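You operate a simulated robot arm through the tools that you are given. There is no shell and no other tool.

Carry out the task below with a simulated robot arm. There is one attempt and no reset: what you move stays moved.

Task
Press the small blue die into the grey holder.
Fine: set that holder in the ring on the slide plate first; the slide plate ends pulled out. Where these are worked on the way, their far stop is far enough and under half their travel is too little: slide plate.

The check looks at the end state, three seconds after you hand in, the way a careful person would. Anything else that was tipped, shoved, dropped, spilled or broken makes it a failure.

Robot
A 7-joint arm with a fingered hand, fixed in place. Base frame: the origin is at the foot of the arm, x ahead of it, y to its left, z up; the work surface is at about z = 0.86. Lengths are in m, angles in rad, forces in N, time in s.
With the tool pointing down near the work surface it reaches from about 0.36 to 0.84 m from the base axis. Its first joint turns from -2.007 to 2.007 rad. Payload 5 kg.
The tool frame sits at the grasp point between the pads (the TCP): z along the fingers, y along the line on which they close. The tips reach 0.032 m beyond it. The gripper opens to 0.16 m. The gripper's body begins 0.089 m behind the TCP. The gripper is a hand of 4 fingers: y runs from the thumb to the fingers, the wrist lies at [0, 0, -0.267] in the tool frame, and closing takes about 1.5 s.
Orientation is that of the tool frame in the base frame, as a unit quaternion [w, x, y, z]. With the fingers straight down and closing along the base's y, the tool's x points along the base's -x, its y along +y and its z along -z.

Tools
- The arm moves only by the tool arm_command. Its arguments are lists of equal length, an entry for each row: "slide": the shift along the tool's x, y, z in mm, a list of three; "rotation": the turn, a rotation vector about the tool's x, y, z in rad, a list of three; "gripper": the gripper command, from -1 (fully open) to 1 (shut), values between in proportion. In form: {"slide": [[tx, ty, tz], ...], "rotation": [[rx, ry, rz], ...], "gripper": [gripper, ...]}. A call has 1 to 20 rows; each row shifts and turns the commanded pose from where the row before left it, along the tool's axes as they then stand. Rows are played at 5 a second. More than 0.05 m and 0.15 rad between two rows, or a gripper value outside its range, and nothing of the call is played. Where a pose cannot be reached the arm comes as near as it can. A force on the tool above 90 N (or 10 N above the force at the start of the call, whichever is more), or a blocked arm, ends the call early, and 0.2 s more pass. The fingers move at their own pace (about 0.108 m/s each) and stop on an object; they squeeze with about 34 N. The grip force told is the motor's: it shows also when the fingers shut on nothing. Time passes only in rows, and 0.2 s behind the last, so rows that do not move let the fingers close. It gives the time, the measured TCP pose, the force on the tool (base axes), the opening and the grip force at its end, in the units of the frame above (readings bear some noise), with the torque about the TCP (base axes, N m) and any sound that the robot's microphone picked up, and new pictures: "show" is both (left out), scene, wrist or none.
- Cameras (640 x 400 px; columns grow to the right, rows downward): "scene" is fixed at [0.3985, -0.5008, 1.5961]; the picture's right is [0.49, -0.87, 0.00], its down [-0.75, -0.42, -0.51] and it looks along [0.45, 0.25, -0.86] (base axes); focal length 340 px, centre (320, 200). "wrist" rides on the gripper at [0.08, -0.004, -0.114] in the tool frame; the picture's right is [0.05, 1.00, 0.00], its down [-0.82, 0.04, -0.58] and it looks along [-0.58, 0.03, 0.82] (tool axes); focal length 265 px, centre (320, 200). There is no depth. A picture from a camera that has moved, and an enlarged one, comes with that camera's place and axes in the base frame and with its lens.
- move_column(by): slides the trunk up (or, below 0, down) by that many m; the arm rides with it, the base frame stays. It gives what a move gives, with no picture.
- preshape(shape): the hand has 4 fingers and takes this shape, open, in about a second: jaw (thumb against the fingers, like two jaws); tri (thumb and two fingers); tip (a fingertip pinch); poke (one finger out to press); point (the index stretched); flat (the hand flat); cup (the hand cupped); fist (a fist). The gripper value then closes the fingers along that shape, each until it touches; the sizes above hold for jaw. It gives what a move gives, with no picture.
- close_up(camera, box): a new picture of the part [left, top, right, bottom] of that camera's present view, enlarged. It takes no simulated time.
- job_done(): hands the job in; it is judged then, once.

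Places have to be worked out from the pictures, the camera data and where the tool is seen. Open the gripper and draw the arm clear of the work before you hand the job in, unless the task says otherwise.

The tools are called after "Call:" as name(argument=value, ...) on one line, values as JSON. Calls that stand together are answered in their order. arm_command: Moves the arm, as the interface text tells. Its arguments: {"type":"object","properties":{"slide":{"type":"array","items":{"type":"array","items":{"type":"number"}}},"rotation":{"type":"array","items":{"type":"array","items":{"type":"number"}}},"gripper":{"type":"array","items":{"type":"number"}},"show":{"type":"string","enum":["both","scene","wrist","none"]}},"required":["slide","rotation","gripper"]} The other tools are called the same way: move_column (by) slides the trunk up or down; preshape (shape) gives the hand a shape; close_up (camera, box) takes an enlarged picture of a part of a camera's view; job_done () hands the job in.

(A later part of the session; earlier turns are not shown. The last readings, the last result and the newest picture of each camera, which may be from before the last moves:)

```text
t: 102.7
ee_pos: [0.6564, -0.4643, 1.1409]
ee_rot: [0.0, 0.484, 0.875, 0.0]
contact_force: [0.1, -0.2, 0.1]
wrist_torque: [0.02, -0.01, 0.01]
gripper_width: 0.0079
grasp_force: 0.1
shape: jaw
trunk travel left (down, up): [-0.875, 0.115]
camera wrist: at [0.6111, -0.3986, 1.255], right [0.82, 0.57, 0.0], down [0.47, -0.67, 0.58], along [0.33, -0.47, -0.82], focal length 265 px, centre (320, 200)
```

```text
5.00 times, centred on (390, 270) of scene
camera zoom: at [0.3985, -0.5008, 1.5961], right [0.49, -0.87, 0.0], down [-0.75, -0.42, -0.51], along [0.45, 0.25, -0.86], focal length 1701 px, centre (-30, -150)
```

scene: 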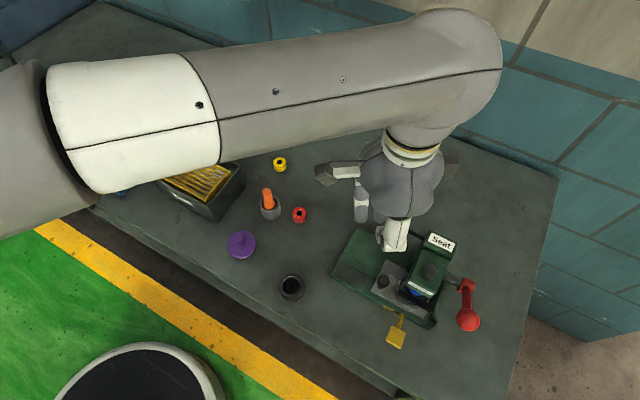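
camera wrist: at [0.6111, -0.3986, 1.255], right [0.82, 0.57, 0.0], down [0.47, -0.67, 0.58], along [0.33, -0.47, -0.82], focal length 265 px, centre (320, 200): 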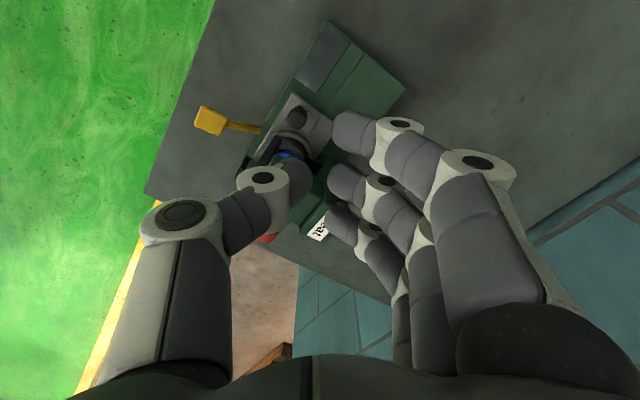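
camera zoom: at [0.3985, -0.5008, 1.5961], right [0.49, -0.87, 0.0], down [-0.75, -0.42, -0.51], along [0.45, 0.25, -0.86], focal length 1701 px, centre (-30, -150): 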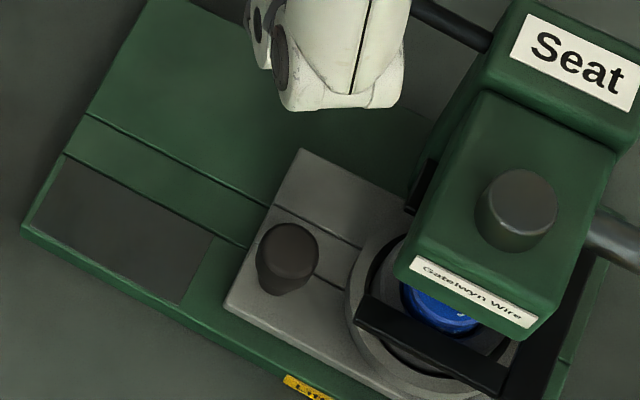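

The plate is fully in. The lever's red ball (about 37 mm wide) is at about (0.607, -0.642, 1.052). I move above it and tilt the hand outward so it is in reach.

Call:
arm_command(slide=[[0, 0, -10], [0, 0, -10], [-19.75, -39, 0], [-19.75, -39, 0], [-19.75, -39, 0], [-19.75, -39, 0], [0, 0, 0], [0, 0, 0], [0, 0, 0]], rotation=[[0, 0, -0.085], [0, 0, -0.085], [0, 0, 0], [0, 0, 0], [0, 0, 0], [0, 0, 0], [0, -0.149, 0], [0, -0.149, 0], [0, 0, 0]], gripper=[0.9, 0.9, 0.9, 0.9, 0.9, 0.9, 0.9, 0.9, 0.9])

Call:
close_up(camera="wrist", box=[180, 60, 420, 240])

Call:
close_up(camera="scene", box=[390, 220, 510, 360])

```text
t: 104.7
ee_pos: [0.5848, -0.5621, 1.1528]
ee_rot: [0.137, 0.404, 0.902, -0.06]
contact_force: [-0.5, 0.8, -0.5]
wrist_torque: [-0.04, -0.02, 0.0]
gripper_width: 0.0079
grasp_force: 0.2
shape: jaw
out of reach, approached as far as the arm can: row 4, 5, 6
trunk travel left (down, up): [-0.875, 0.115]
camera wrist: at [0.5092, -0.483, 1.2383], right [0.71, 0.7, -0.01], down [0.44, -0.43, 0.79], along [0.55, -0.57, -0.61], focal length 265 px, centre (320, 200)
```

scene: 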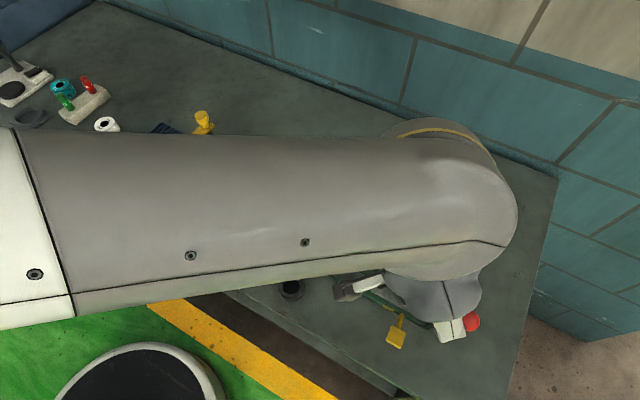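
wrist: 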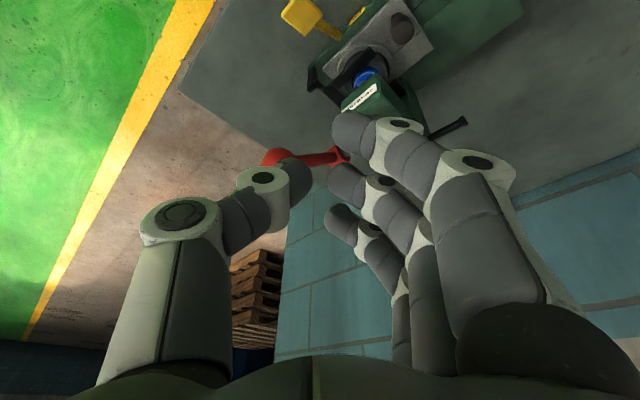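

```text
2.22 times, centred on (300, 150) of wrist
camera zoom: at [0.5092, -0.483, 1.2383], right [0.71, 0.7, -0.01], down [0.44, -0.43, 0.79], along [0.55, -0.57, -0.61], focal length 590 px, centre (364, 311)
```

zoom: 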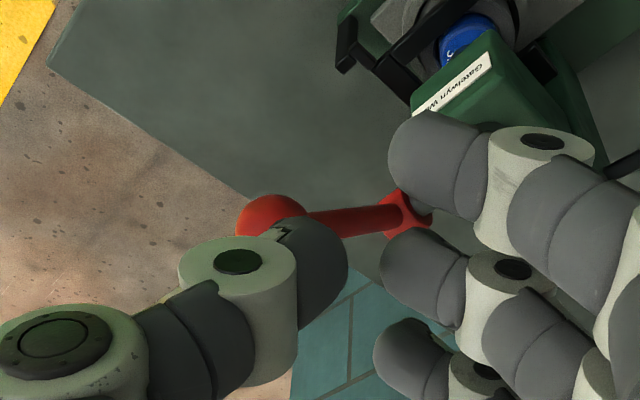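

```text
2.86 times, centred on (450, 290) of scene
camera zoom: at [0.3985, -0.5008, 1.5961], right [0.49, -0.87, 0.0], down [-0.75, -0.42, -0.51], along [0.45, 0.25, -0.86], focal length 972 px, centre (-51, -57)
```

zoom: 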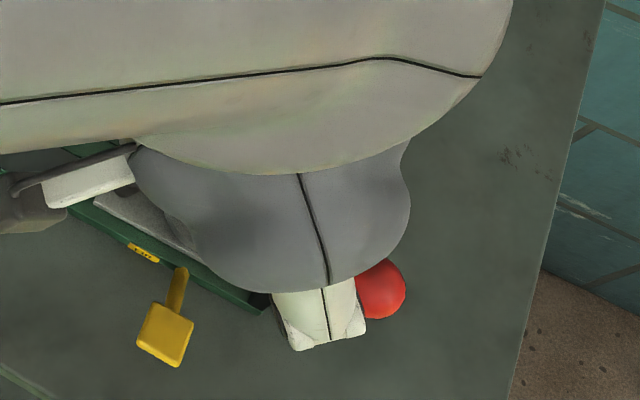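

The tilt brought the wrist back within reach. I slide over to the ball at this height first, then look again.

Call:
arm_command(slide=[[-20, -19, 7], [-21, -19, 7], [0, 0, 0]], rotation=[[0, 0, 0], [0, 0, 0], [0, 0, 0]], gripper=[0.9, 0.9, 0.9])

Call:
close_up(camera="wrist", box=[200, 80, 440, 260])

Call:
close_up(camera="scene", box=[390, 220, 510, 360])

```text
t: 105.5
ee_pos: [0.5863, -0.6205, 1.1527]
ee_rot: [0.136, 0.404, 0.903, -0.061]
contact_force: [0.2, 0.4, -0.2]
wrist_torque: [0.0, 0.03, 0.02]
gripper_width: 0.0079
grasp_force: 0.0
shape: jaw
trunk travel left (down, up): [-0.875, 0.115]
camera wrist: at [0.5108, -0.5419, 1.2376], right [0.71, 0.7, -0.01], down [0.44, -0.43, 0.79], along [0.55, -0.57, -0.61], focal length 265 px, centre (320, 200)
```

scene: 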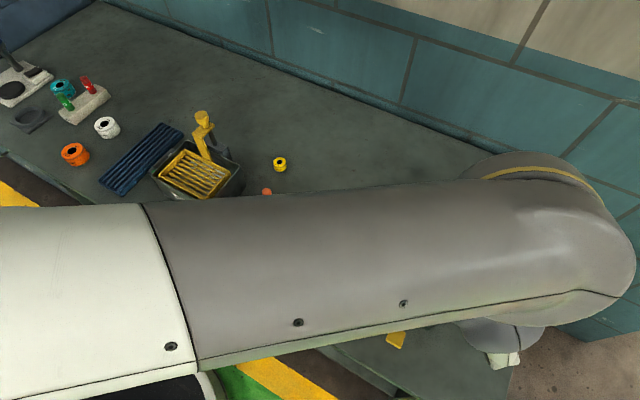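
wrist: 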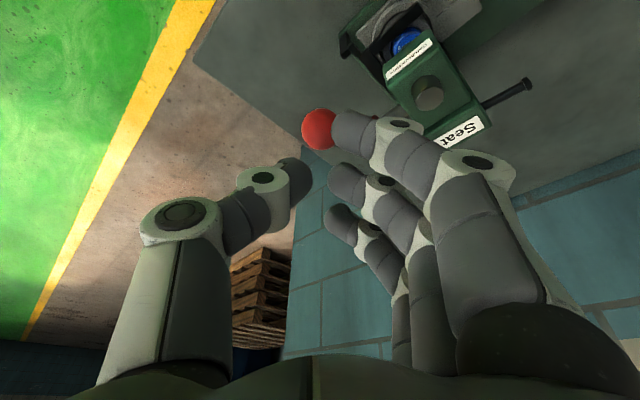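

```text
2.22 times, centred on (320, 170) of wrist
camera zoom: at [0.5108, -0.5419, 1.2376], right [0.71, 0.7, -0.01], down [0.44, -0.43, 0.79], along [0.55, -0.57, -0.61], focal length 590 px, centre (320, 267)
```

zoom: 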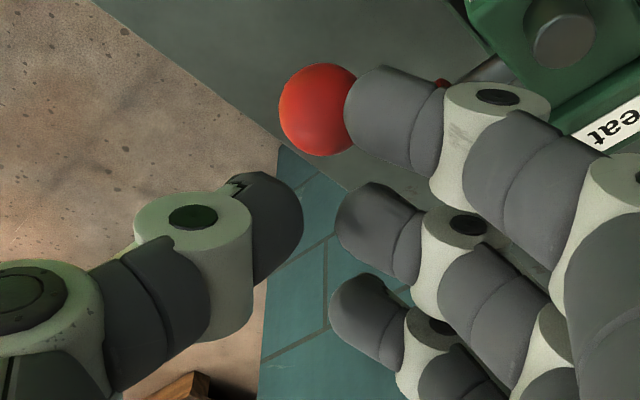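

```text
2.86 times, centred on (450, 290) of scene
camera zoom: at [0.3985, -0.5008, 1.5961], right [0.49, -0.87, 0.0], down [-0.75, -0.42, -0.51], along [0.45, 0.25, -0.86], focal length 972 px, centre (-51, -57)
```

zoom: 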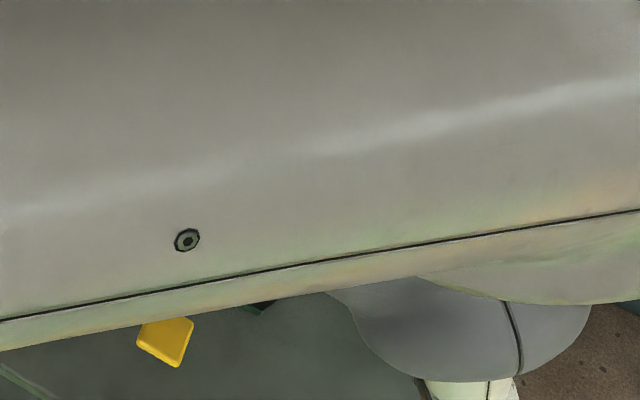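

The ball lies right along the tool axis, about 105 mm ahead of the TCP. I advance 48 mm to come just short of contact.

Call:
arm_command(slide=[[5, 1, 16], [0, 0, 16], [0, 0, 16], [0, 0, 0]], rotation=[[0, 0, 0], [0, 0, 0], [0, 0, 0], [0, 0, 0]], gripper=[0.9, 0.9, 0.9, 0.9], show="wrist")

Call:
close_up(camera="wrist", box=[200, 80, 440, 260])

```text
t: 106.5
ee_pos: [0.5941, -0.6293, 1.1048]
ee_rot: [0.136, 0.404, 0.903, -0.061]
contact_force: [-0.4, 0.3, -0.5]
wrist_torque: [0.03, 0.0, 0.01]
gripper_width: 0.008
grasp_force: 0.0
shape: jaw
trunk travel left (down, up): [-0.875, 0.115]
camera wrist: at [0.5178, -0.5488, 1.1905], right [0.71, 0.7, -0.02], down [0.44, -0.43, 0.79], along [0.55, -0.57, -0.61], focal length 265 px, centre (320, 200)
```

wrist: 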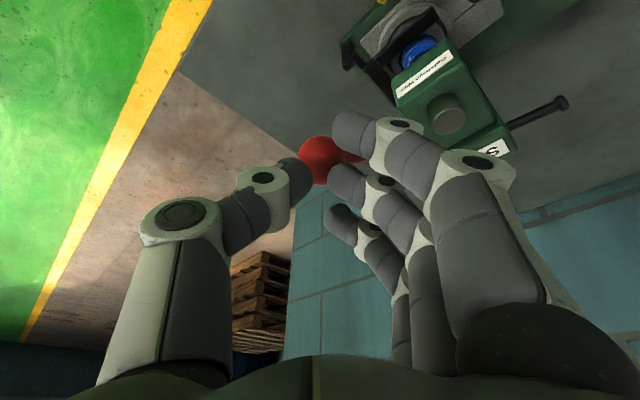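

```text
2.22 times, centred on (320, 170) of wrist
camera zoom: at [0.5178, -0.5488, 1.1905], right [0.71, 0.7, -0.02], down [0.44, -0.43, 0.79], along [0.55, -0.57, -0.61], focal length 590 px, centre (320, 267)
```

zoom: 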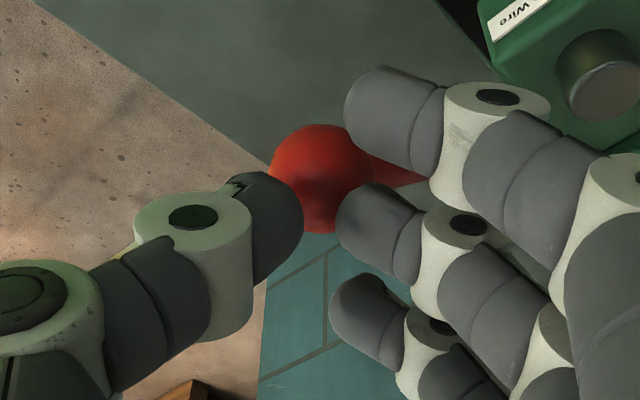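

The ball now nestles between thumb and fingers, a few mm from contact. I press along the lever's arc (down and slightly toward the robot) in small steps.

Call:
arm_command(slide=[[0, 0, 4], [0, 0, 4], [5.1, -3.25, 6.55], [5.1, -3.25, 6.55], [5.1, -3.25, 6.55], [5.1, -3.25, 6.55], [0, 0, 0]], rotation=[[0, 0, 0], [0, 0, 0], [0, 0, 0], [0, 0, 0], [0, 0, 0], [0, 0, 0], [0, 0, 0]], gripper=[0.9, 0.9, 0.9, 0.9, 0.9, 0.9, 0.9], show="wrist")

Call:
close_up(camera="wrist", box=[200, 40, 500, 260])

```text
t: 108.1
ee_pos: [0.578, -0.6305, 1.0667]
ee_rot: [0.136, 0.404, 0.903, -0.06]
contact_force: [0.9, 0.8, 3.7]
wrist_torque: [-0.02, -0.05, 0.02]
gripper_width: 0.0087
grasp_force: 0.1
shape: jaw
trunk travel left (down, up): [-0.875, 0.115]
camera wrist: at [0.5015, -0.5498, 1.1519], right [0.71, 0.7, -0.01], down [0.44, -0.43, 0.79], along [0.55, -0.57, -0.61], focal length 265 px, centre (320, 200)
```

wrist: 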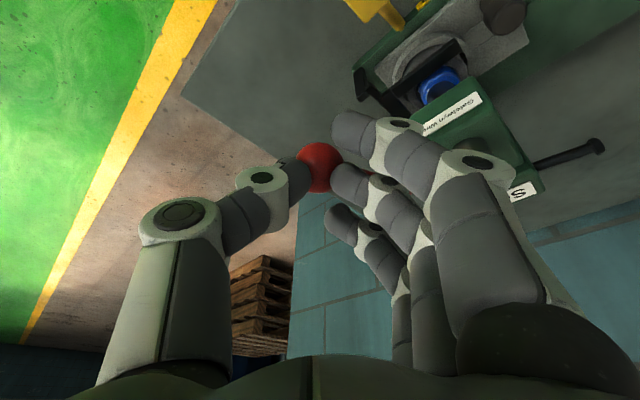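

```text
1.82 times, centred on (350, 150) of wrist
camera zoom: at [0.5015, -0.5498, 1.1519], right [0.71, 0.7, -0.01], down [0.44, -0.43, 0.79], along [0.55, -0.57, -0.61], focal length 483 px, centre (266, 291)
```

zoom: 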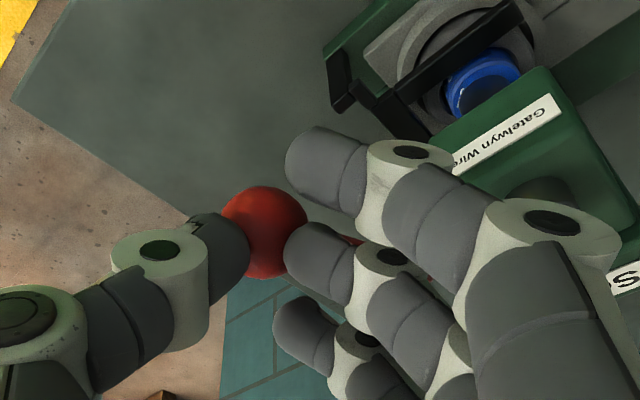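

The lever moves easily (4 N). I continue along the arc.

Call:
arm_command(slide=[[3.1, -1, 7], [3.1, -1, 7], [3.1, -1, 7], [3.1, -1, 7], [3.1, -1, 7], [0, 0, 0]], rotation=[[0, 0, 0], [0, 0, 0], [0, 0, 0], [0, 0, 0], [0, 0, 0], [0, 0, 0]], gripper=[0.9, 0.9, 0.9, 0.9, 0.9, 0.9], show="wrist")

Call:
close_up(camera="wrist", box=[200, 20, 500, 260])

```text
t: 109.5
ee_pos: [0.5679, -0.6293, 1.0275]
ee_rot: [0.136, 0.405, 0.902, -0.061]
contact_force: [-10.3, 6.6, 5.3]
wrist_torque: [0.12, 0.21, -0.13]
gripper_width: 0.0099
grasp_force: 0.1
shape: jaw
trunk travel left (down, up): [-0.875, 0.115]
camera wrist: at [0.492, -0.5482, 1.113], right [0.71, 0.7, -0.01], down [0.44, -0.43, 0.79], along [0.55, -0.57, -0.61], focal length 265 px, centre (320, 200)
```

wrist: 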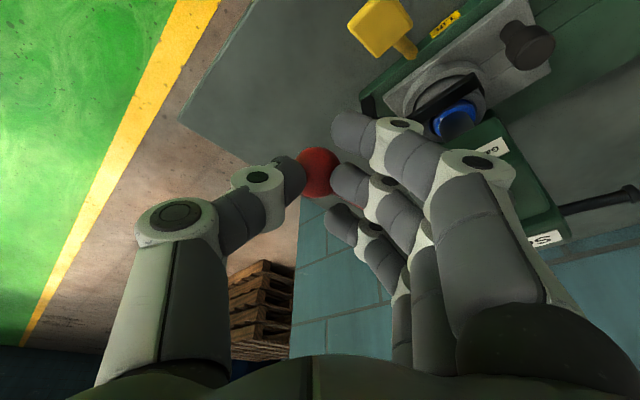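

```text
1.67 times, centred on (350, 140) of wrist
camera zoom: at [0.492, -0.5482, 1.113], right [0.71, 0.7, -0.01], down [0.44, -0.43, 0.79], along [0.55, -0.57, -0.61], focal length 442 px, centre (270, 300)
```

zoom: 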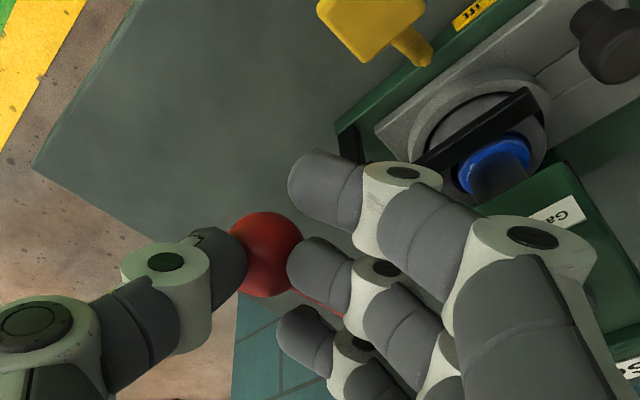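

The ram is now near the die. The side force suggests going straight down from here; I continue in small steps.

Call:
arm_command(slide=[[3, 0, 4], [1.5, 0, 4.8], [1.5, 0, 4.8], [1.5, 0, 4.8], [0, 0, 0]], rotation=[[0, 0, 0], [0, 0, 0], [0, 0, 0], [0, 0, 0], [0, 0, 0]], gripper=[0.9, 0.9, 0.9, 0.9, 0.9], show="wrist")

Call:
close_up(camera="wrist", box=[200, 20, 500, 260])

```text
t: 110.7
ee_pos: [0.5747, -0.6226, 1.008]
ee_rot: [0.136, 0.402, 0.904, -0.058]
contact_force: [0.2, 1.2, 2.5]
wrist_torque: [-0.08, 0.02, -0.03]
gripper_width: 0.0
grasp_force: 33.6
shape: jaw
trunk travel left (down, up): [-0.875, 0.115]
camera wrist: at [0.4985, -0.5439, 1.0921], right [0.71, 0.71, -0.01], down [0.44, -0.43, 0.79], along [0.55, -0.57, -0.61], focal length 265 px, centre (320, 200)
```

wrist: 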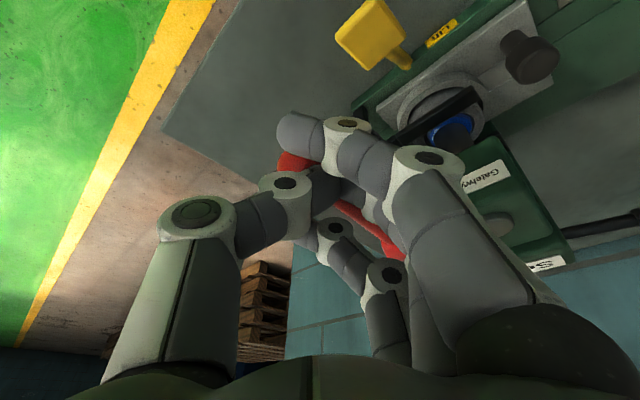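

```text
1.67 times, centred on (350, 140) of wrist
camera zoom: at [0.4985, -0.5439, 1.0921], right [0.71, 0.71, -0.01], down [0.44, -0.43, 0.79], along [0.55, -0.57, -0.61], focal length 442 px, centre (270, 300)
```

zoom: 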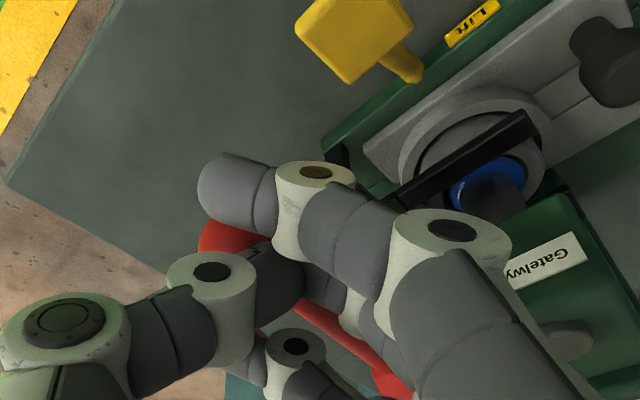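

The fingers slipped so that they now lie over the lever's rod just behind the ball, which still works as a push point. I press straight down another 10 mm and watch the ram.

Call:
arm_command(slide=[[1.5, 0, 4.8], [1.5, 0, 4.8], [0, 0, 0]], rotation=[[0, 0, 0], [0, 0, 0], [0, 0, 0]], gripper=[0.9, 0.9, 0.9], show="wrist")

Call:
close_up(camera="wrist", box=[200, 20, 500, 260])

```text
t: 111.5
ee_pos: [0.5687, -0.6285, 0.9992]
ee_rot: [0.137, 0.404, 0.902, -0.062]
contact_force: [-1.7, 1.4, 8.1]
wrist_torque: [-0.02, -0.09, 0.01]
gripper_width: 0.0
grasp_force: 33.5
shape: jaw
trunk travel left (down, up): [-0.875, 0.115]
camera wrist: at [0.4928, -0.5475, 1.0842], right [0.71, 0.7, -0.02], down [0.44, -0.42, 0.79], along [0.55, -0.57, -0.61], focal length 265 px, centre (320, 200)
```

wrist: 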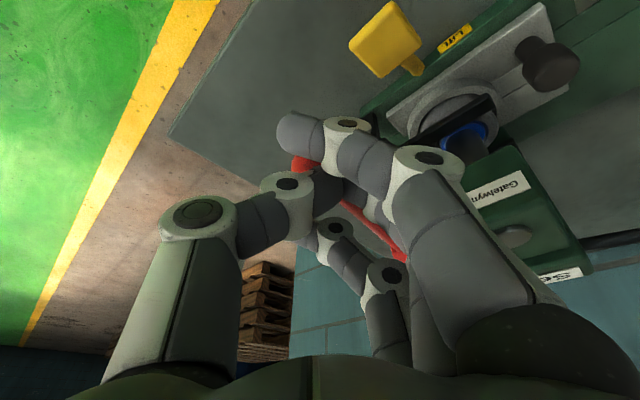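

```text
1.67 times, centred on (350, 140) of wrist
camera zoom: at [0.4928, -0.5475, 1.0842], right [0.71, 0.7, -0.02], down [0.44, -0.42, 0.79], along [0.55, -0.57, -0.61], focal length 442 px, centre (270, 300)
```

zoom: 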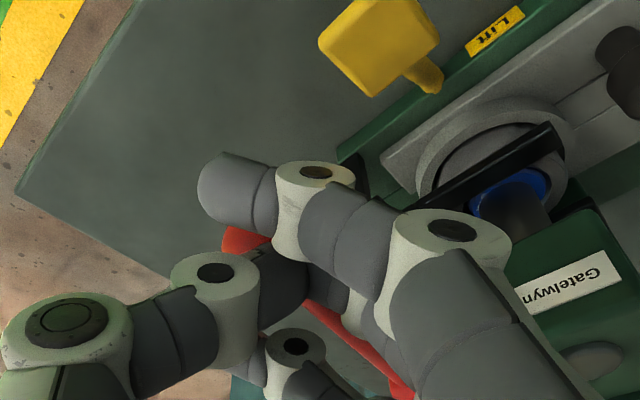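

Force is 8 N and the ram's cap is sinking. I continue down another 12 mm.

Call:
arm_command(slide=[[1.2, 0.4, 3.9], [1.0, 0.7, 3.9], [0.8, 0.9, 3.9], [0, 0, 0]], rotation=[[0, 0, 0], [0, 0, 0], [0, 0, 0], [0, 0, 0]], gripper=[0.9, 0.9, 0.9, 0.9], show="wrist")

Call:
close_up(camera="wrist", box=[200, 20, 500, 260])

```text
t: 112.5
ee_pos: [0.5712, -0.6257, 0.9888]
ee_rot: [0.137, 0.403, 0.903, -0.062]
contact_force: [-0.4, 4.6, 21.2]
wrist_torque: [-0.09, -0.23, 0.07]
gripper_width: 0.0001
grasp_force: 34.0
shape: jaw
trunk travel left (down, up): [-0.875, 0.115]
camera wrist: at [0.4946, -0.5451, 1.0737], right [0.71, 0.7, -0.02], down [0.44, -0.42, 0.79], along [0.55, -0.57, -0.61], focal length 265 px, centre (320, 200)
```

wrist: 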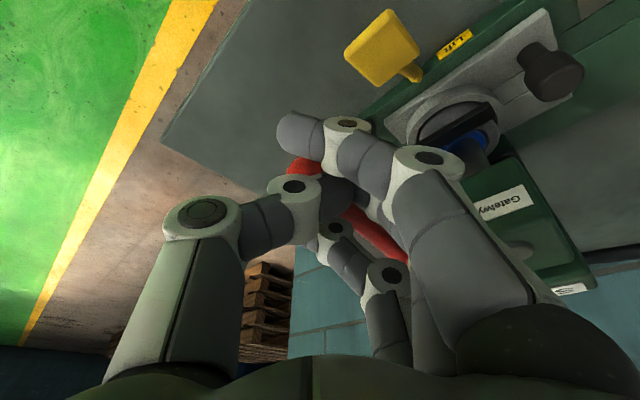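

```text
1.67 times, centred on (350, 140) of wrist
camera zoom: at [0.4946, -0.5451, 1.0737], right [0.71, 0.7, -0.02], down [0.44, -0.42, 0.79], along [0.55, -0.57, -0.61], focal length 442 px, centre (270, 300)
```

zoom: 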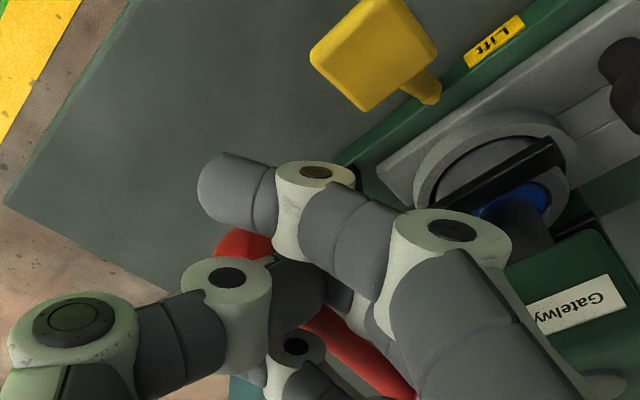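

Now 21 N: the ram is on the die. I keep pressing in small steps.

Call:
arm_command(slide=[[0.9, 0.5, 2.9], [0.9, 0.5, 2.9], [0, 0, 0]], rotation=[[0, 0, 0], [0, 0, 0], [0, 0, 0]], gripper=[0.9, 0.9, 0.9], show="wrist")

Call:
close_up(camera="wrist", box=[200, 20, 500, 260])

```text
t: 113.3
ee_pos: [0.572, -0.6243, 0.9846]
ee_rot: [0.139, 0.402, 0.903, -0.062]
contact_force: [3.5, 8.3, 33.5]
wrist_torque: [-0.4, -0.36, 0.2]
gripper_width: 0.0001
grasp_force: 33.8
shape: jaw
trunk travel left (down, up): [-0.875, 0.115]
camera wrist: at [0.4957, -0.5431, 1.0693], right [0.71, 0.7, -0.02], down [0.43, -0.42, 0.8], along [0.55, -0.57, -0.61], focal length 265 px, centre (320, 200)
```

wrist: 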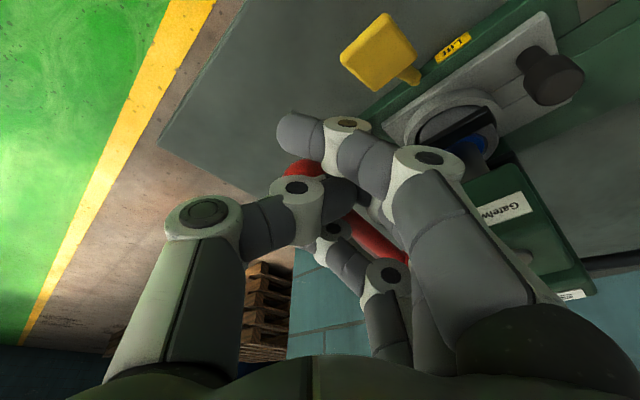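

```text
1.67 times, centred on (350, 140) of wrist
camera zoom: at [0.4957, -0.5431, 1.0693], right [0.71, 0.7, -0.02], down [0.43, -0.42, 0.8], along [0.55, -0.57, -0.61], focal length 442 px, centre (270, 300)
```

zoom: 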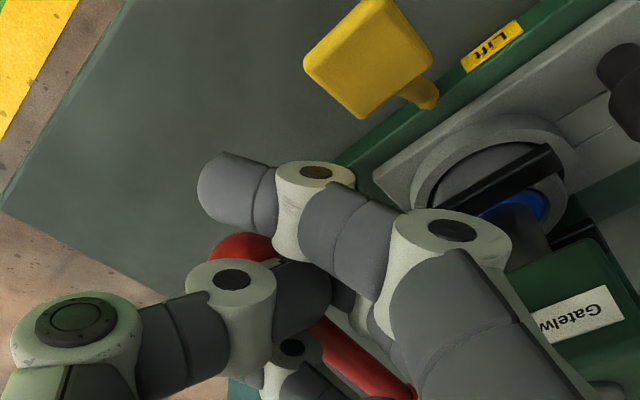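

The fingers are flexing under 33 N rather than moving the lever further. I open the hand a bit, rise off the lever, and look at how far the press has gone.

Call:
arm_command(slide=[[0, 0, -3], [0, 0, 0], [0, 0, 0], [-4, 0, -15], [-4, 0, -15], [-5, 0, -20], [-6, 0, -25], [0, 0, 0]], rotation=[[0, 0, 0], [0, 0, 0], [0, 0, 0], [0, 0, 0], [0, 0, 0], [0, 0, 0], [0, 0, 0], [0, 0, 0]], gripper=[0.7, 0.45, 0.33, 0.33, 0.33, 0.33, 0.33, 0.33])

Call:
close_up(camera="wrist", box=[240, 20, 540, 260])

```text
t: 115.1
ee_pos: [0.5686, -0.6217, 1.0593]
ee_rot: [0.135, 0.405, 0.902, -0.06]
contact_force: [0.3, 0.4, -0.8]
wrist_torque: [0.04, 0.04, 0.08]
gripper_width: 0.0538
grasp_force: 0.0
shape: jaw
trunk travel left (down, up): [-0.875, 0.115]
camera wrist: at [0.4926, -0.5426, 1.1445], right [0.71, 0.7, -0.01], down [0.44, -0.43, 0.79], along [0.55, -0.57, -0.61], focal length 265 px, centre (320, 200)
```

scene: 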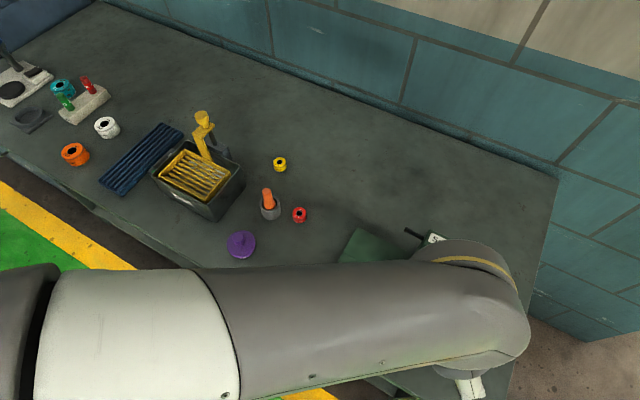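
wrist: 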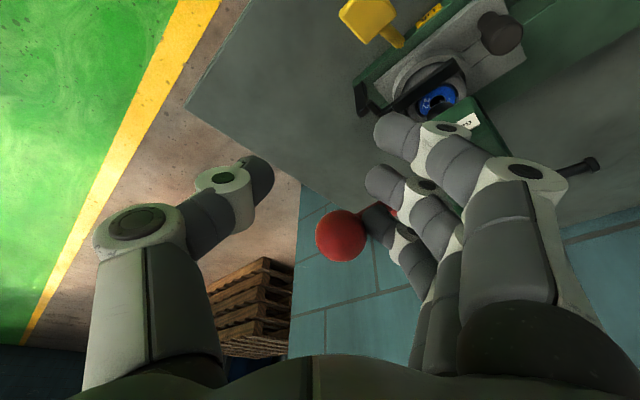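

```text
1.67 times, centred on (390, 140) of wrist
camera zoom: at [0.4926, -0.5426, 1.1445], right [0.71, 0.7, -0.01], down [0.44, -0.43, 0.79], along [0.55, -0.57, -0.61], focal length 442 px, centre (203, 300)
```

zoom: 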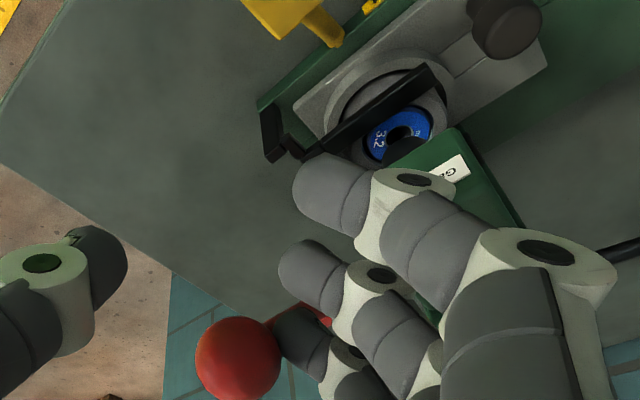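

The lever has sprung back up by itself (ball beside my fingers), and the ram lifted. I zoom on the die to see how deep it sits.

Call:
close_up(camera="wrist", box=[390, 50, 490, 140])

```text
4.44 times, centred on (440, 95) of wrist
camera zoom: at [0.4926, -0.5426, 1.1445], right [0.71, 0.7, -0.01], down [0.44, -0.43, 0.79], along [0.55, -0.57, -0.61], focal length 1180 px, centre (-213, 667)
```

zoom: 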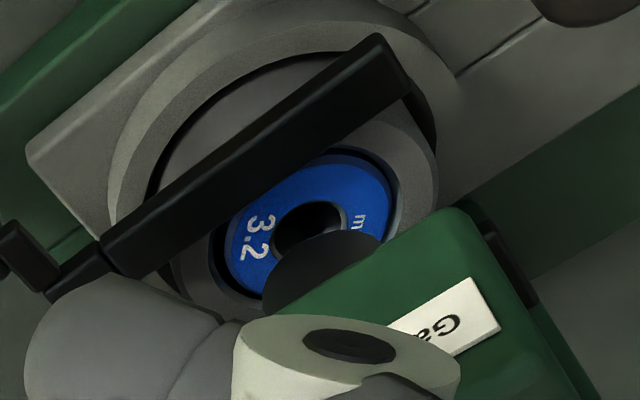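

The die looks roughly flush with the holder's rim now. To judge whether it is fully home I withdraw upward and view it with the scene camera.

Call:
arm_command(slide=[[4, 0, -15], [4, 0, -25], [0, 0, -40], [40, 20, 0], [40, 20, 0], [40, 20, 0], [0, 0, 0]], rotation=[[0, 0, 0], [0, 0, 0], [0, 0, 0], [0, 0, 0], [0, 0, 0], [0, 0, 0], [0, 0, 0]], gripper=[0.33, 0.33, 0.33, 0.33, 0.33, 0.33, 0.33])

Call:
close_up(camera="scene", box=[390, 230, 490, 330])

Call:
close_up(camera="scene", box=[395, 270, 435, 310])

Call:
close_up(camera="wrist", box=[360, 20, 500, 120])

```text
t: 116.7
ee_pos: [0.5155, -0.4723, 1.0999]
ee_rot: [0.136, 0.404, 0.903, -0.06]
contact_force: [-0.5, 0.6, -1.0]
wrist_torque: [0.0, 0.01, -0.01]
gripper_width: 0.0532
grasp_force: 0.0
shape: jaw
trunk travel left (down, up): [-0.875, 0.115]
camera wrist: at [0.4396, -0.3927, 1.1847], right [0.71, 0.7, -0.01], down [0.44, -0.43, 0.79], along [0.55, -0.57, -0.61], focal length 265 px, centre (320, 200)
```

scene: 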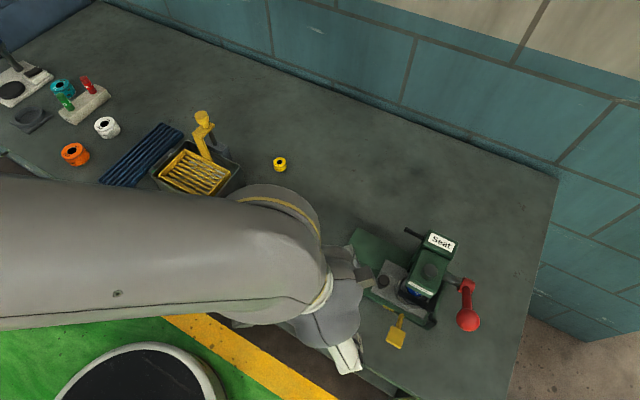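
wrist: 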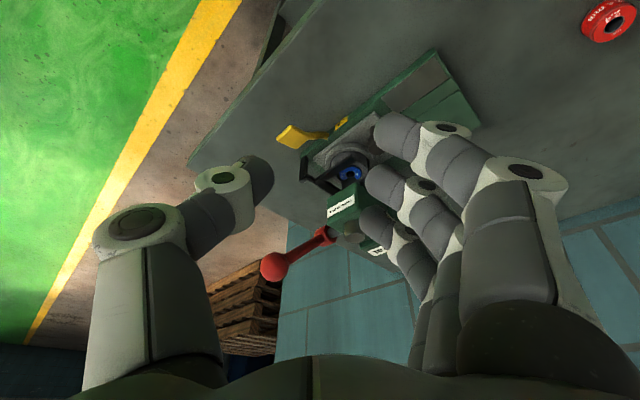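

```text
4.00 times, centred on (440, 280) of scene
camera zoom: at [0.3985, -0.5008, 1.5961], right [0.49, -0.87, 0.0], down [-0.75, -0.42, -0.51], along [0.45, 0.25, -0.86], focal length 1361 px, centre (-160, -120)
```

zoom: 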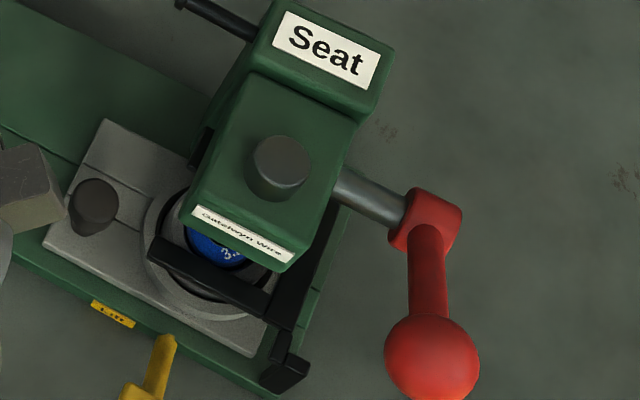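

```text
10.00 times, centred on (415, 290) of scene
camera zoom: at [0.3985, -0.5008, 1.5961], right [0.49, -0.87, 0.0], down [-0.75, -0.42, -0.51], along [0.45, 0.25, -0.86], focal length 3402 px, centre (-630, -700)
```

zoom: 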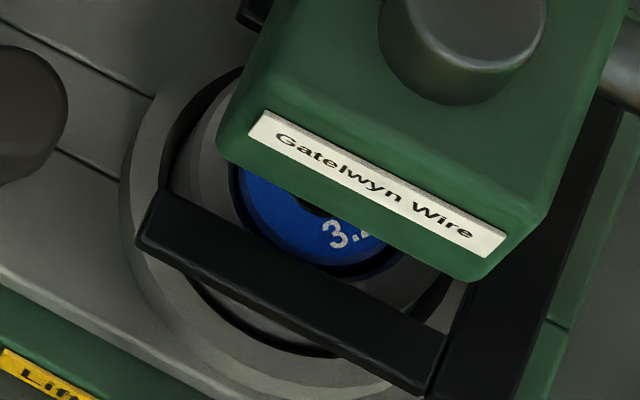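

```text
4.00 times, centred on (430, 70) of wrist
camera zoom: at [0.4396, -0.3927, 1.1847], right [0.71, 0.7, -0.01], down [0.44, -0.43, 0.79], along [0.55, -0.57, -0.61], focal length 1062 px, centre (-120, 720)
```

zoom: 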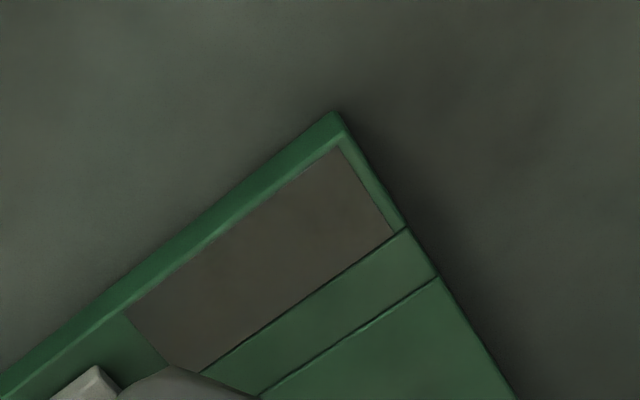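

The die has gone down about 15 mm from its earlier height, so it did get pressed in. I zoom with the wrist camera for a better depth estimate.

Call:
close_up(camera="wrist", box=[300, 130, 400, 210])

```text
5.00 times, centred on (350, 170) of wrist
camera zoom: at [0.4396, -0.3927, 1.1847], right [0.71, 0.7, -0.01], down [0.44, -0.43, 0.79], along [0.55, -0.57, -0.61], focal length 1327 px, centre (170, 350)
```

zoom: 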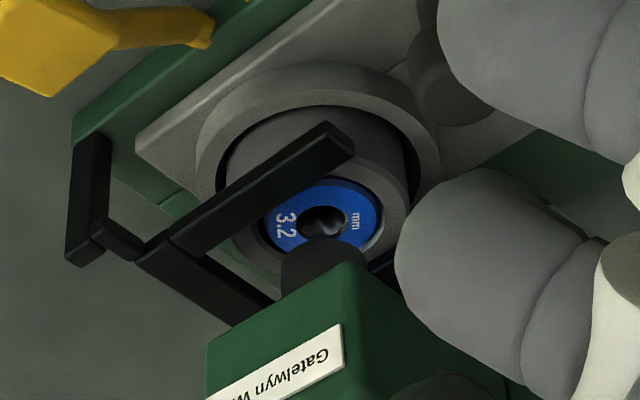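

The die now sits about flush or slightly below the rim. To be sure it is home I'd like one firmer stroke; I check the fist shape as a stiffer pusher.

Call:
preshape(shape="fist")

Call:
arm_command(slide=[[0, 0, 0], [0, 0, 0], [0, 0, 0]], rotation=[[0, 0, 0], [0, 0, 0], [0, 0, 0]], gripper=[1, 1, 1])

Call:
close_up(camera="scene", box=[260, 230, 400, 390])

```text
t: 117.6
ee_pos: [0.5165, -0.4725, 1.0999]
ee_rot: [0.136, 0.404, 0.903, -0.061]
contact_force: [-0.1, -0.1, 0.6]
wrist_torque: [-0.01, -0.02, 0.0]
gripper_width: 0.0
grasp_force: 0.0
shape: fist
trunk travel left (down, up): [-0.875, 0.115]
```

```text
t: 118.4
ee_pos: [0.5165, -0.4723, 1.1001]
ee_rot: [0.136, 0.404, 0.903, -0.06]
contact_force: [0.3, 0.2, -0.4]
wrist_torque: [0.02, -0.02, 0.0]
gripper_width: 0.0005
grasp_force: 0.0
shape: fist
trunk travel left (down, up): [-0.875, 0.115]
camera wrist: at [0.4399, -0.3921, 1.1851], right [0.71, 0.7, -0.02], down [0.44, -0.43, 0.79], along [0.55, -0.57, -0.61], focal length 265 px, centre (320, 200)
```

scene: 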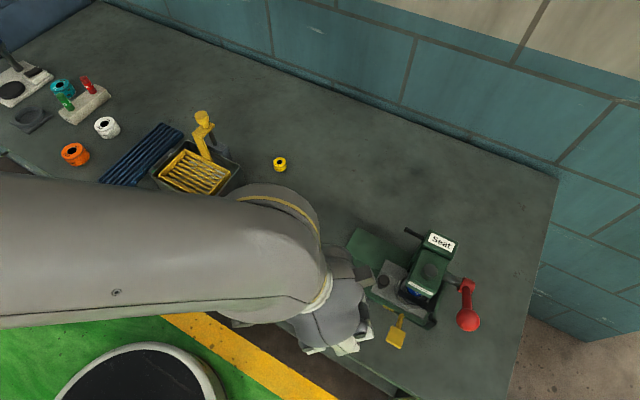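
wrist: 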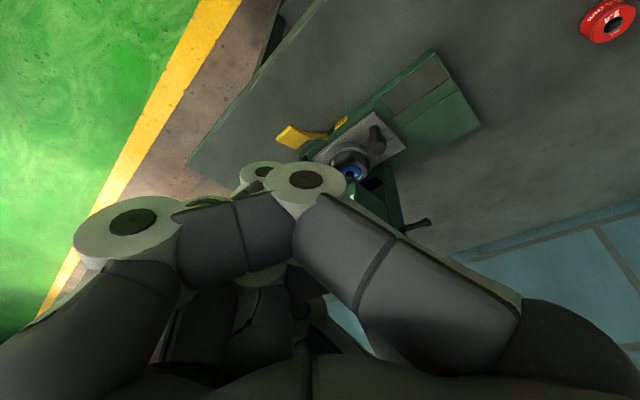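

```text
2.50 times, centred on (330, 310) of scene
camera zoom: at [0.3985, -0.5008, 1.5961], right [0.49, -0.87, 0.0], down [-0.75, -0.42, -0.51], along [0.45, 0.25, -0.86], focal length 851 px, centre (295, -75)
```

zoom: 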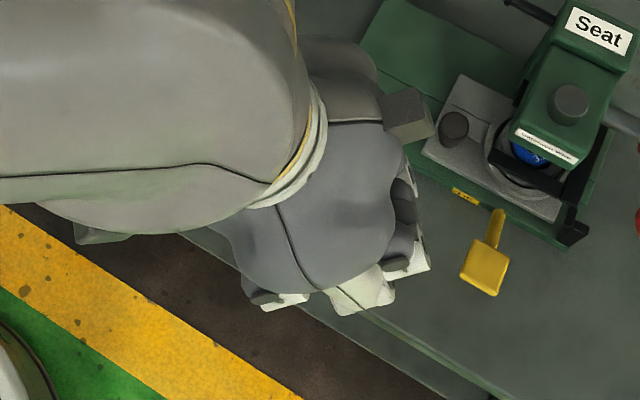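

The fist's knuckles form a solid face just behind the TCP. I carry it over above the lever's ball, keeping above everything.

Call:
arm_command(slide=[[-34.2, -9.3, 12.8], [-34.2, -9.3, 12.8], [-34.2, -9.3, 12.8], [-34.2, -9.3, 12.8], [-34.2, -9.3, 12.8], [0, 0, 0]], rotation=[[0, 0, 0], [0, 0, 0], [0, 0, 0], [0, 0, 0], [0, 0, 0], [0, 0, 0]], gripper=[1, 1, 1, 1, 1, 1])

Call:
close_up(camera="wrist", box=[160, 60, 480, 280])

```text
t: 119.8
ee_pos: [0.6016, -0.6396, 1.0888]
ee_rot: [0.136, 0.404, 0.902, -0.061]
contact_force: [0.0, 0.4, 1.2]
wrist_torque: [0.02, 0.0, 0.03]
gripper_width: 0.0
grasp_force: 0.0
shape: fist
trunk travel left (down, up): [-0.875, 0.115]
camera wrist: at [0.5262, -0.5589, 1.1736], right [0.71, 0.7, -0.02], down [0.44, -0.43, 0.79], along [0.55, -0.57, -0.61], focal length 265 px, centre (320, 200)
```

scene: 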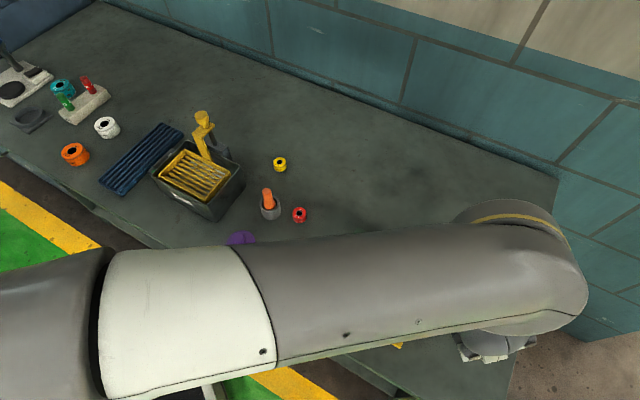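
wrist: 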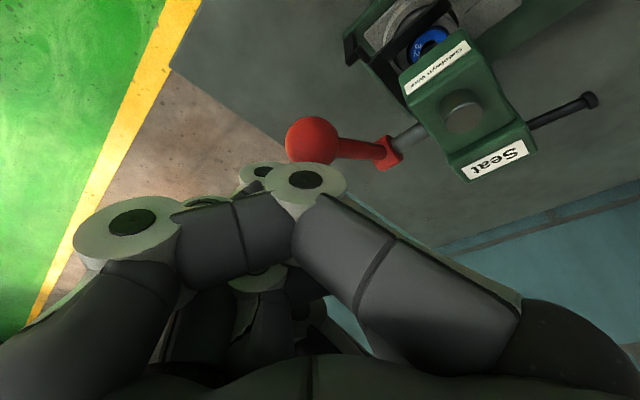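

```text
1.82 times, centred on (320, 170) of wrist
camera zoom: at [0.5262, -0.5589, 1.1736], right [0.71, 0.7, -0.02], down [0.44, -0.43, 0.79], along [0.55, -0.57, -0.61], focal length 483 px, centre (320, 254)
```

zoom: 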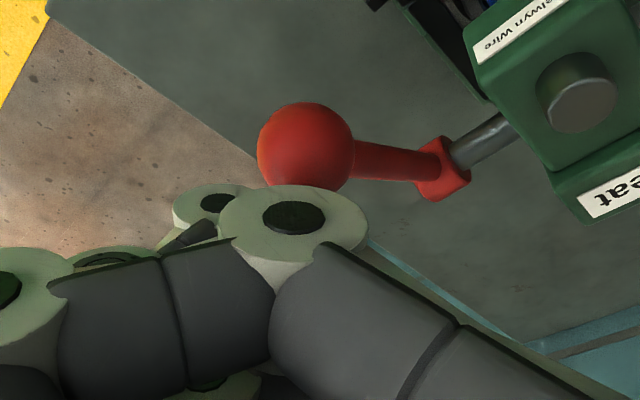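

The ball is right ahead, between index and middle knuckles. I advance along the tool axis until first contact.

Call:
arm_command(slide=[[0, 0, 10], [0, 0, 10], [0, 0, 6], [0, 0, 0]], rotation=[[0, 0, 0], [0, 0, 0], [0, 0, 0], [0, 0, 0]], gripper=[1, 1, 1, 1], show="wrist")

Call:
close_up(camera="wrist", box=[160, 40, 520, 280])

```text
t: 120.8
ee_pos: [0.6084, -0.6448, 1.0628]
ee_rot: [0.136, 0.404, 0.902, -0.061]
contact_force: [0.8, 0.0, -0.1]
wrist_torque: [-0.01, 0.01, 0.05]
gripper_width: 0.0001
grasp_force: 0.0
shape: fist
trunk travel left (down, up): [-0.875, 0.115]
camera wrist: at [0.5323, -0.5656, 1.1477], right [0.71, 0.7, -0.02], down [0.44, -0.43, 0.79], along [0.55, -0.57, -0.61], focal length 265 px, centre (320, 200)
```

wrist: 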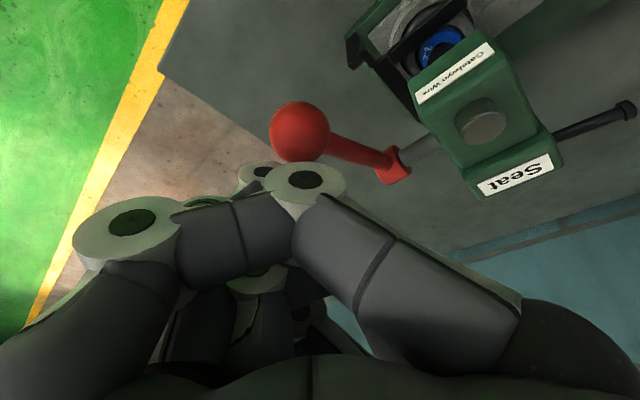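

```text
1.67 times, centred on (340, 160) of wrist
camera zoom: at [0.5323, -0.5656, 1.1477], right [0.71, 0.7, -0.02], down [0.44, -0.43, 0.79], along [0.55, -0.57, -0.61], focal length 442 px, centre (287, 267)
```

zoom: 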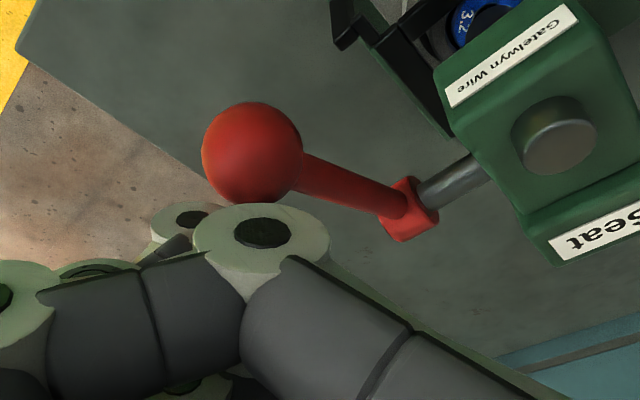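

The ball drifted toward tool +X and −Y relative to the knuckles. I recentre (12 mm, −10 mm) and keep advancing to contact.

Call:
arm_command(slide=[[8, -7, 0], [8, -5, 5], [0, 0, 8], [0, 0, 6], [0, 0, 0]], rotation=[[0, 0, 0], [0, 0, 0], [0, 0, 0], [0, 0, 0], [0, 0, 0]], gripper=[1, 1, 1, 1, 1], show="wrist")

Call:
close_up(camera="wrist", box=[160, 40, 520, 280])

```text
t: 122.0
ee_pos: [0.5912, -0.6452, 1.0404]
ee_rot: [0.135, 0.404, 0.903, -0.06]
contact_force: [1.1, -0.2, 1.4]
wrist_torque: [-0.03, -0.06, 0.0]
gripper_width: 0.0
grasp_force: 0.0
shape: fist
trunk travel left (down, up): [-0.875, 0.115]
camera wrist: at [0.5163, -0.5657, 1.1256], right [0.71, 0.7, -0.02], down [0.44, -0.43, 0.79], along [0.55, -0.57, -0.61], focal length 265 px, centre (320, 200)
```

wrist: 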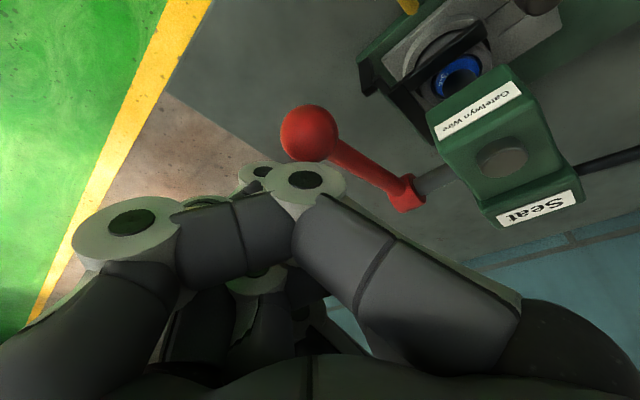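

```text
1.67 times, centred on (340, 160) of wrist
camera zoom: at [0.5163, -0.5657, 1.1256], right [0.71, 0.7, -0.02], down [0.44, -0.43, 0.79], along [0.55, -0.57, -0.61], focal length 442 px, centre (287, 267)
```

zoom: 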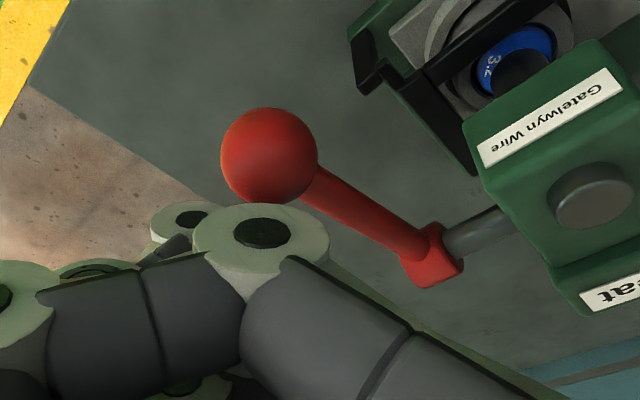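

The knuckles push the ball and the ram is descending. I follow the arc down in steps.

Call:
arm_command(slide=[[3.4, -1.3, 7.1], [3.4, -1.3, 7.1], [3.4, -1.3, 7.1], [3.4, -1.3, 7.1], [0, 0, 0]], rotation=[[0, 0, 0], [0, 0, 0], [0, 0, 0], [0, 0, 0], [0, 0, 0]], gripper=[1, 1, 1, 1, 1], show="wrist")

Call:
close_up(camera="wrist", box=[160, 20, 520, 260])

```text
t: 123.2
ee_pos: [0.5861, -0.6447, 1.0096]
ee_rot: [0.135, 0.404, 0.903, -0.06]
contact_force: [2.2, -0.1, 2.6]
wrist_torque: [0.02, -0.13, 0.02]
gripper_width: 0.0
grasp_force: 0.1
shape: fist
trunk travel left (down, up): [-0.875, 0.115]
camera wrist: at [0.5102, -0.566, 1.0945], right [0.71, 0.7, -0.01], down [0.44, -0.43, 0.79], along [0.55, -0.57, -0.61], focal length 265 px, centre (320, 200)
```

wrist: 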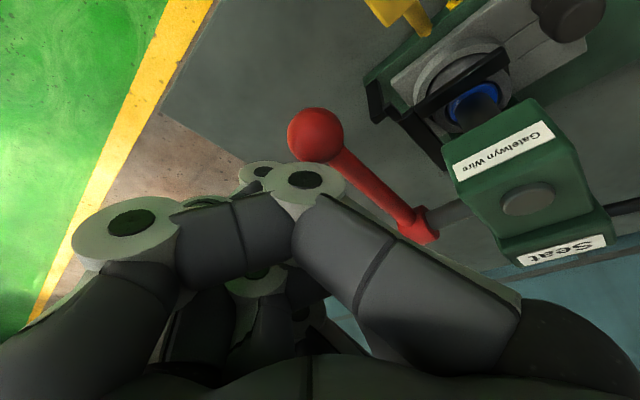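

```text
1.67 times, centred on (340, 140) of wrist
camera zoom: at [0.5102, -0.566, 1.0945], right [0.71, 0.7, -0.01], down [0.44, -0.43, 0.79], along [0.55, -0.57, -0.61], focal length 442 px, centre (287, 300)
```

zoom: 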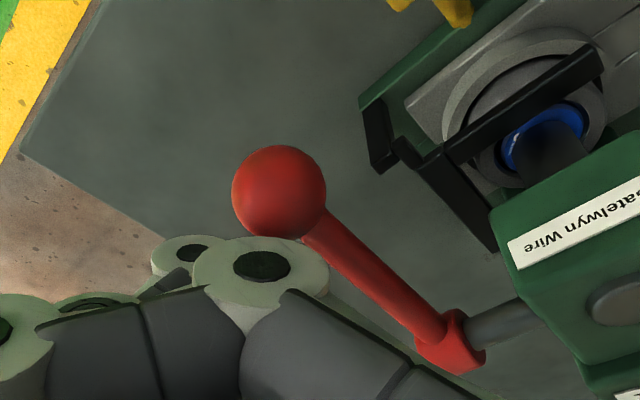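

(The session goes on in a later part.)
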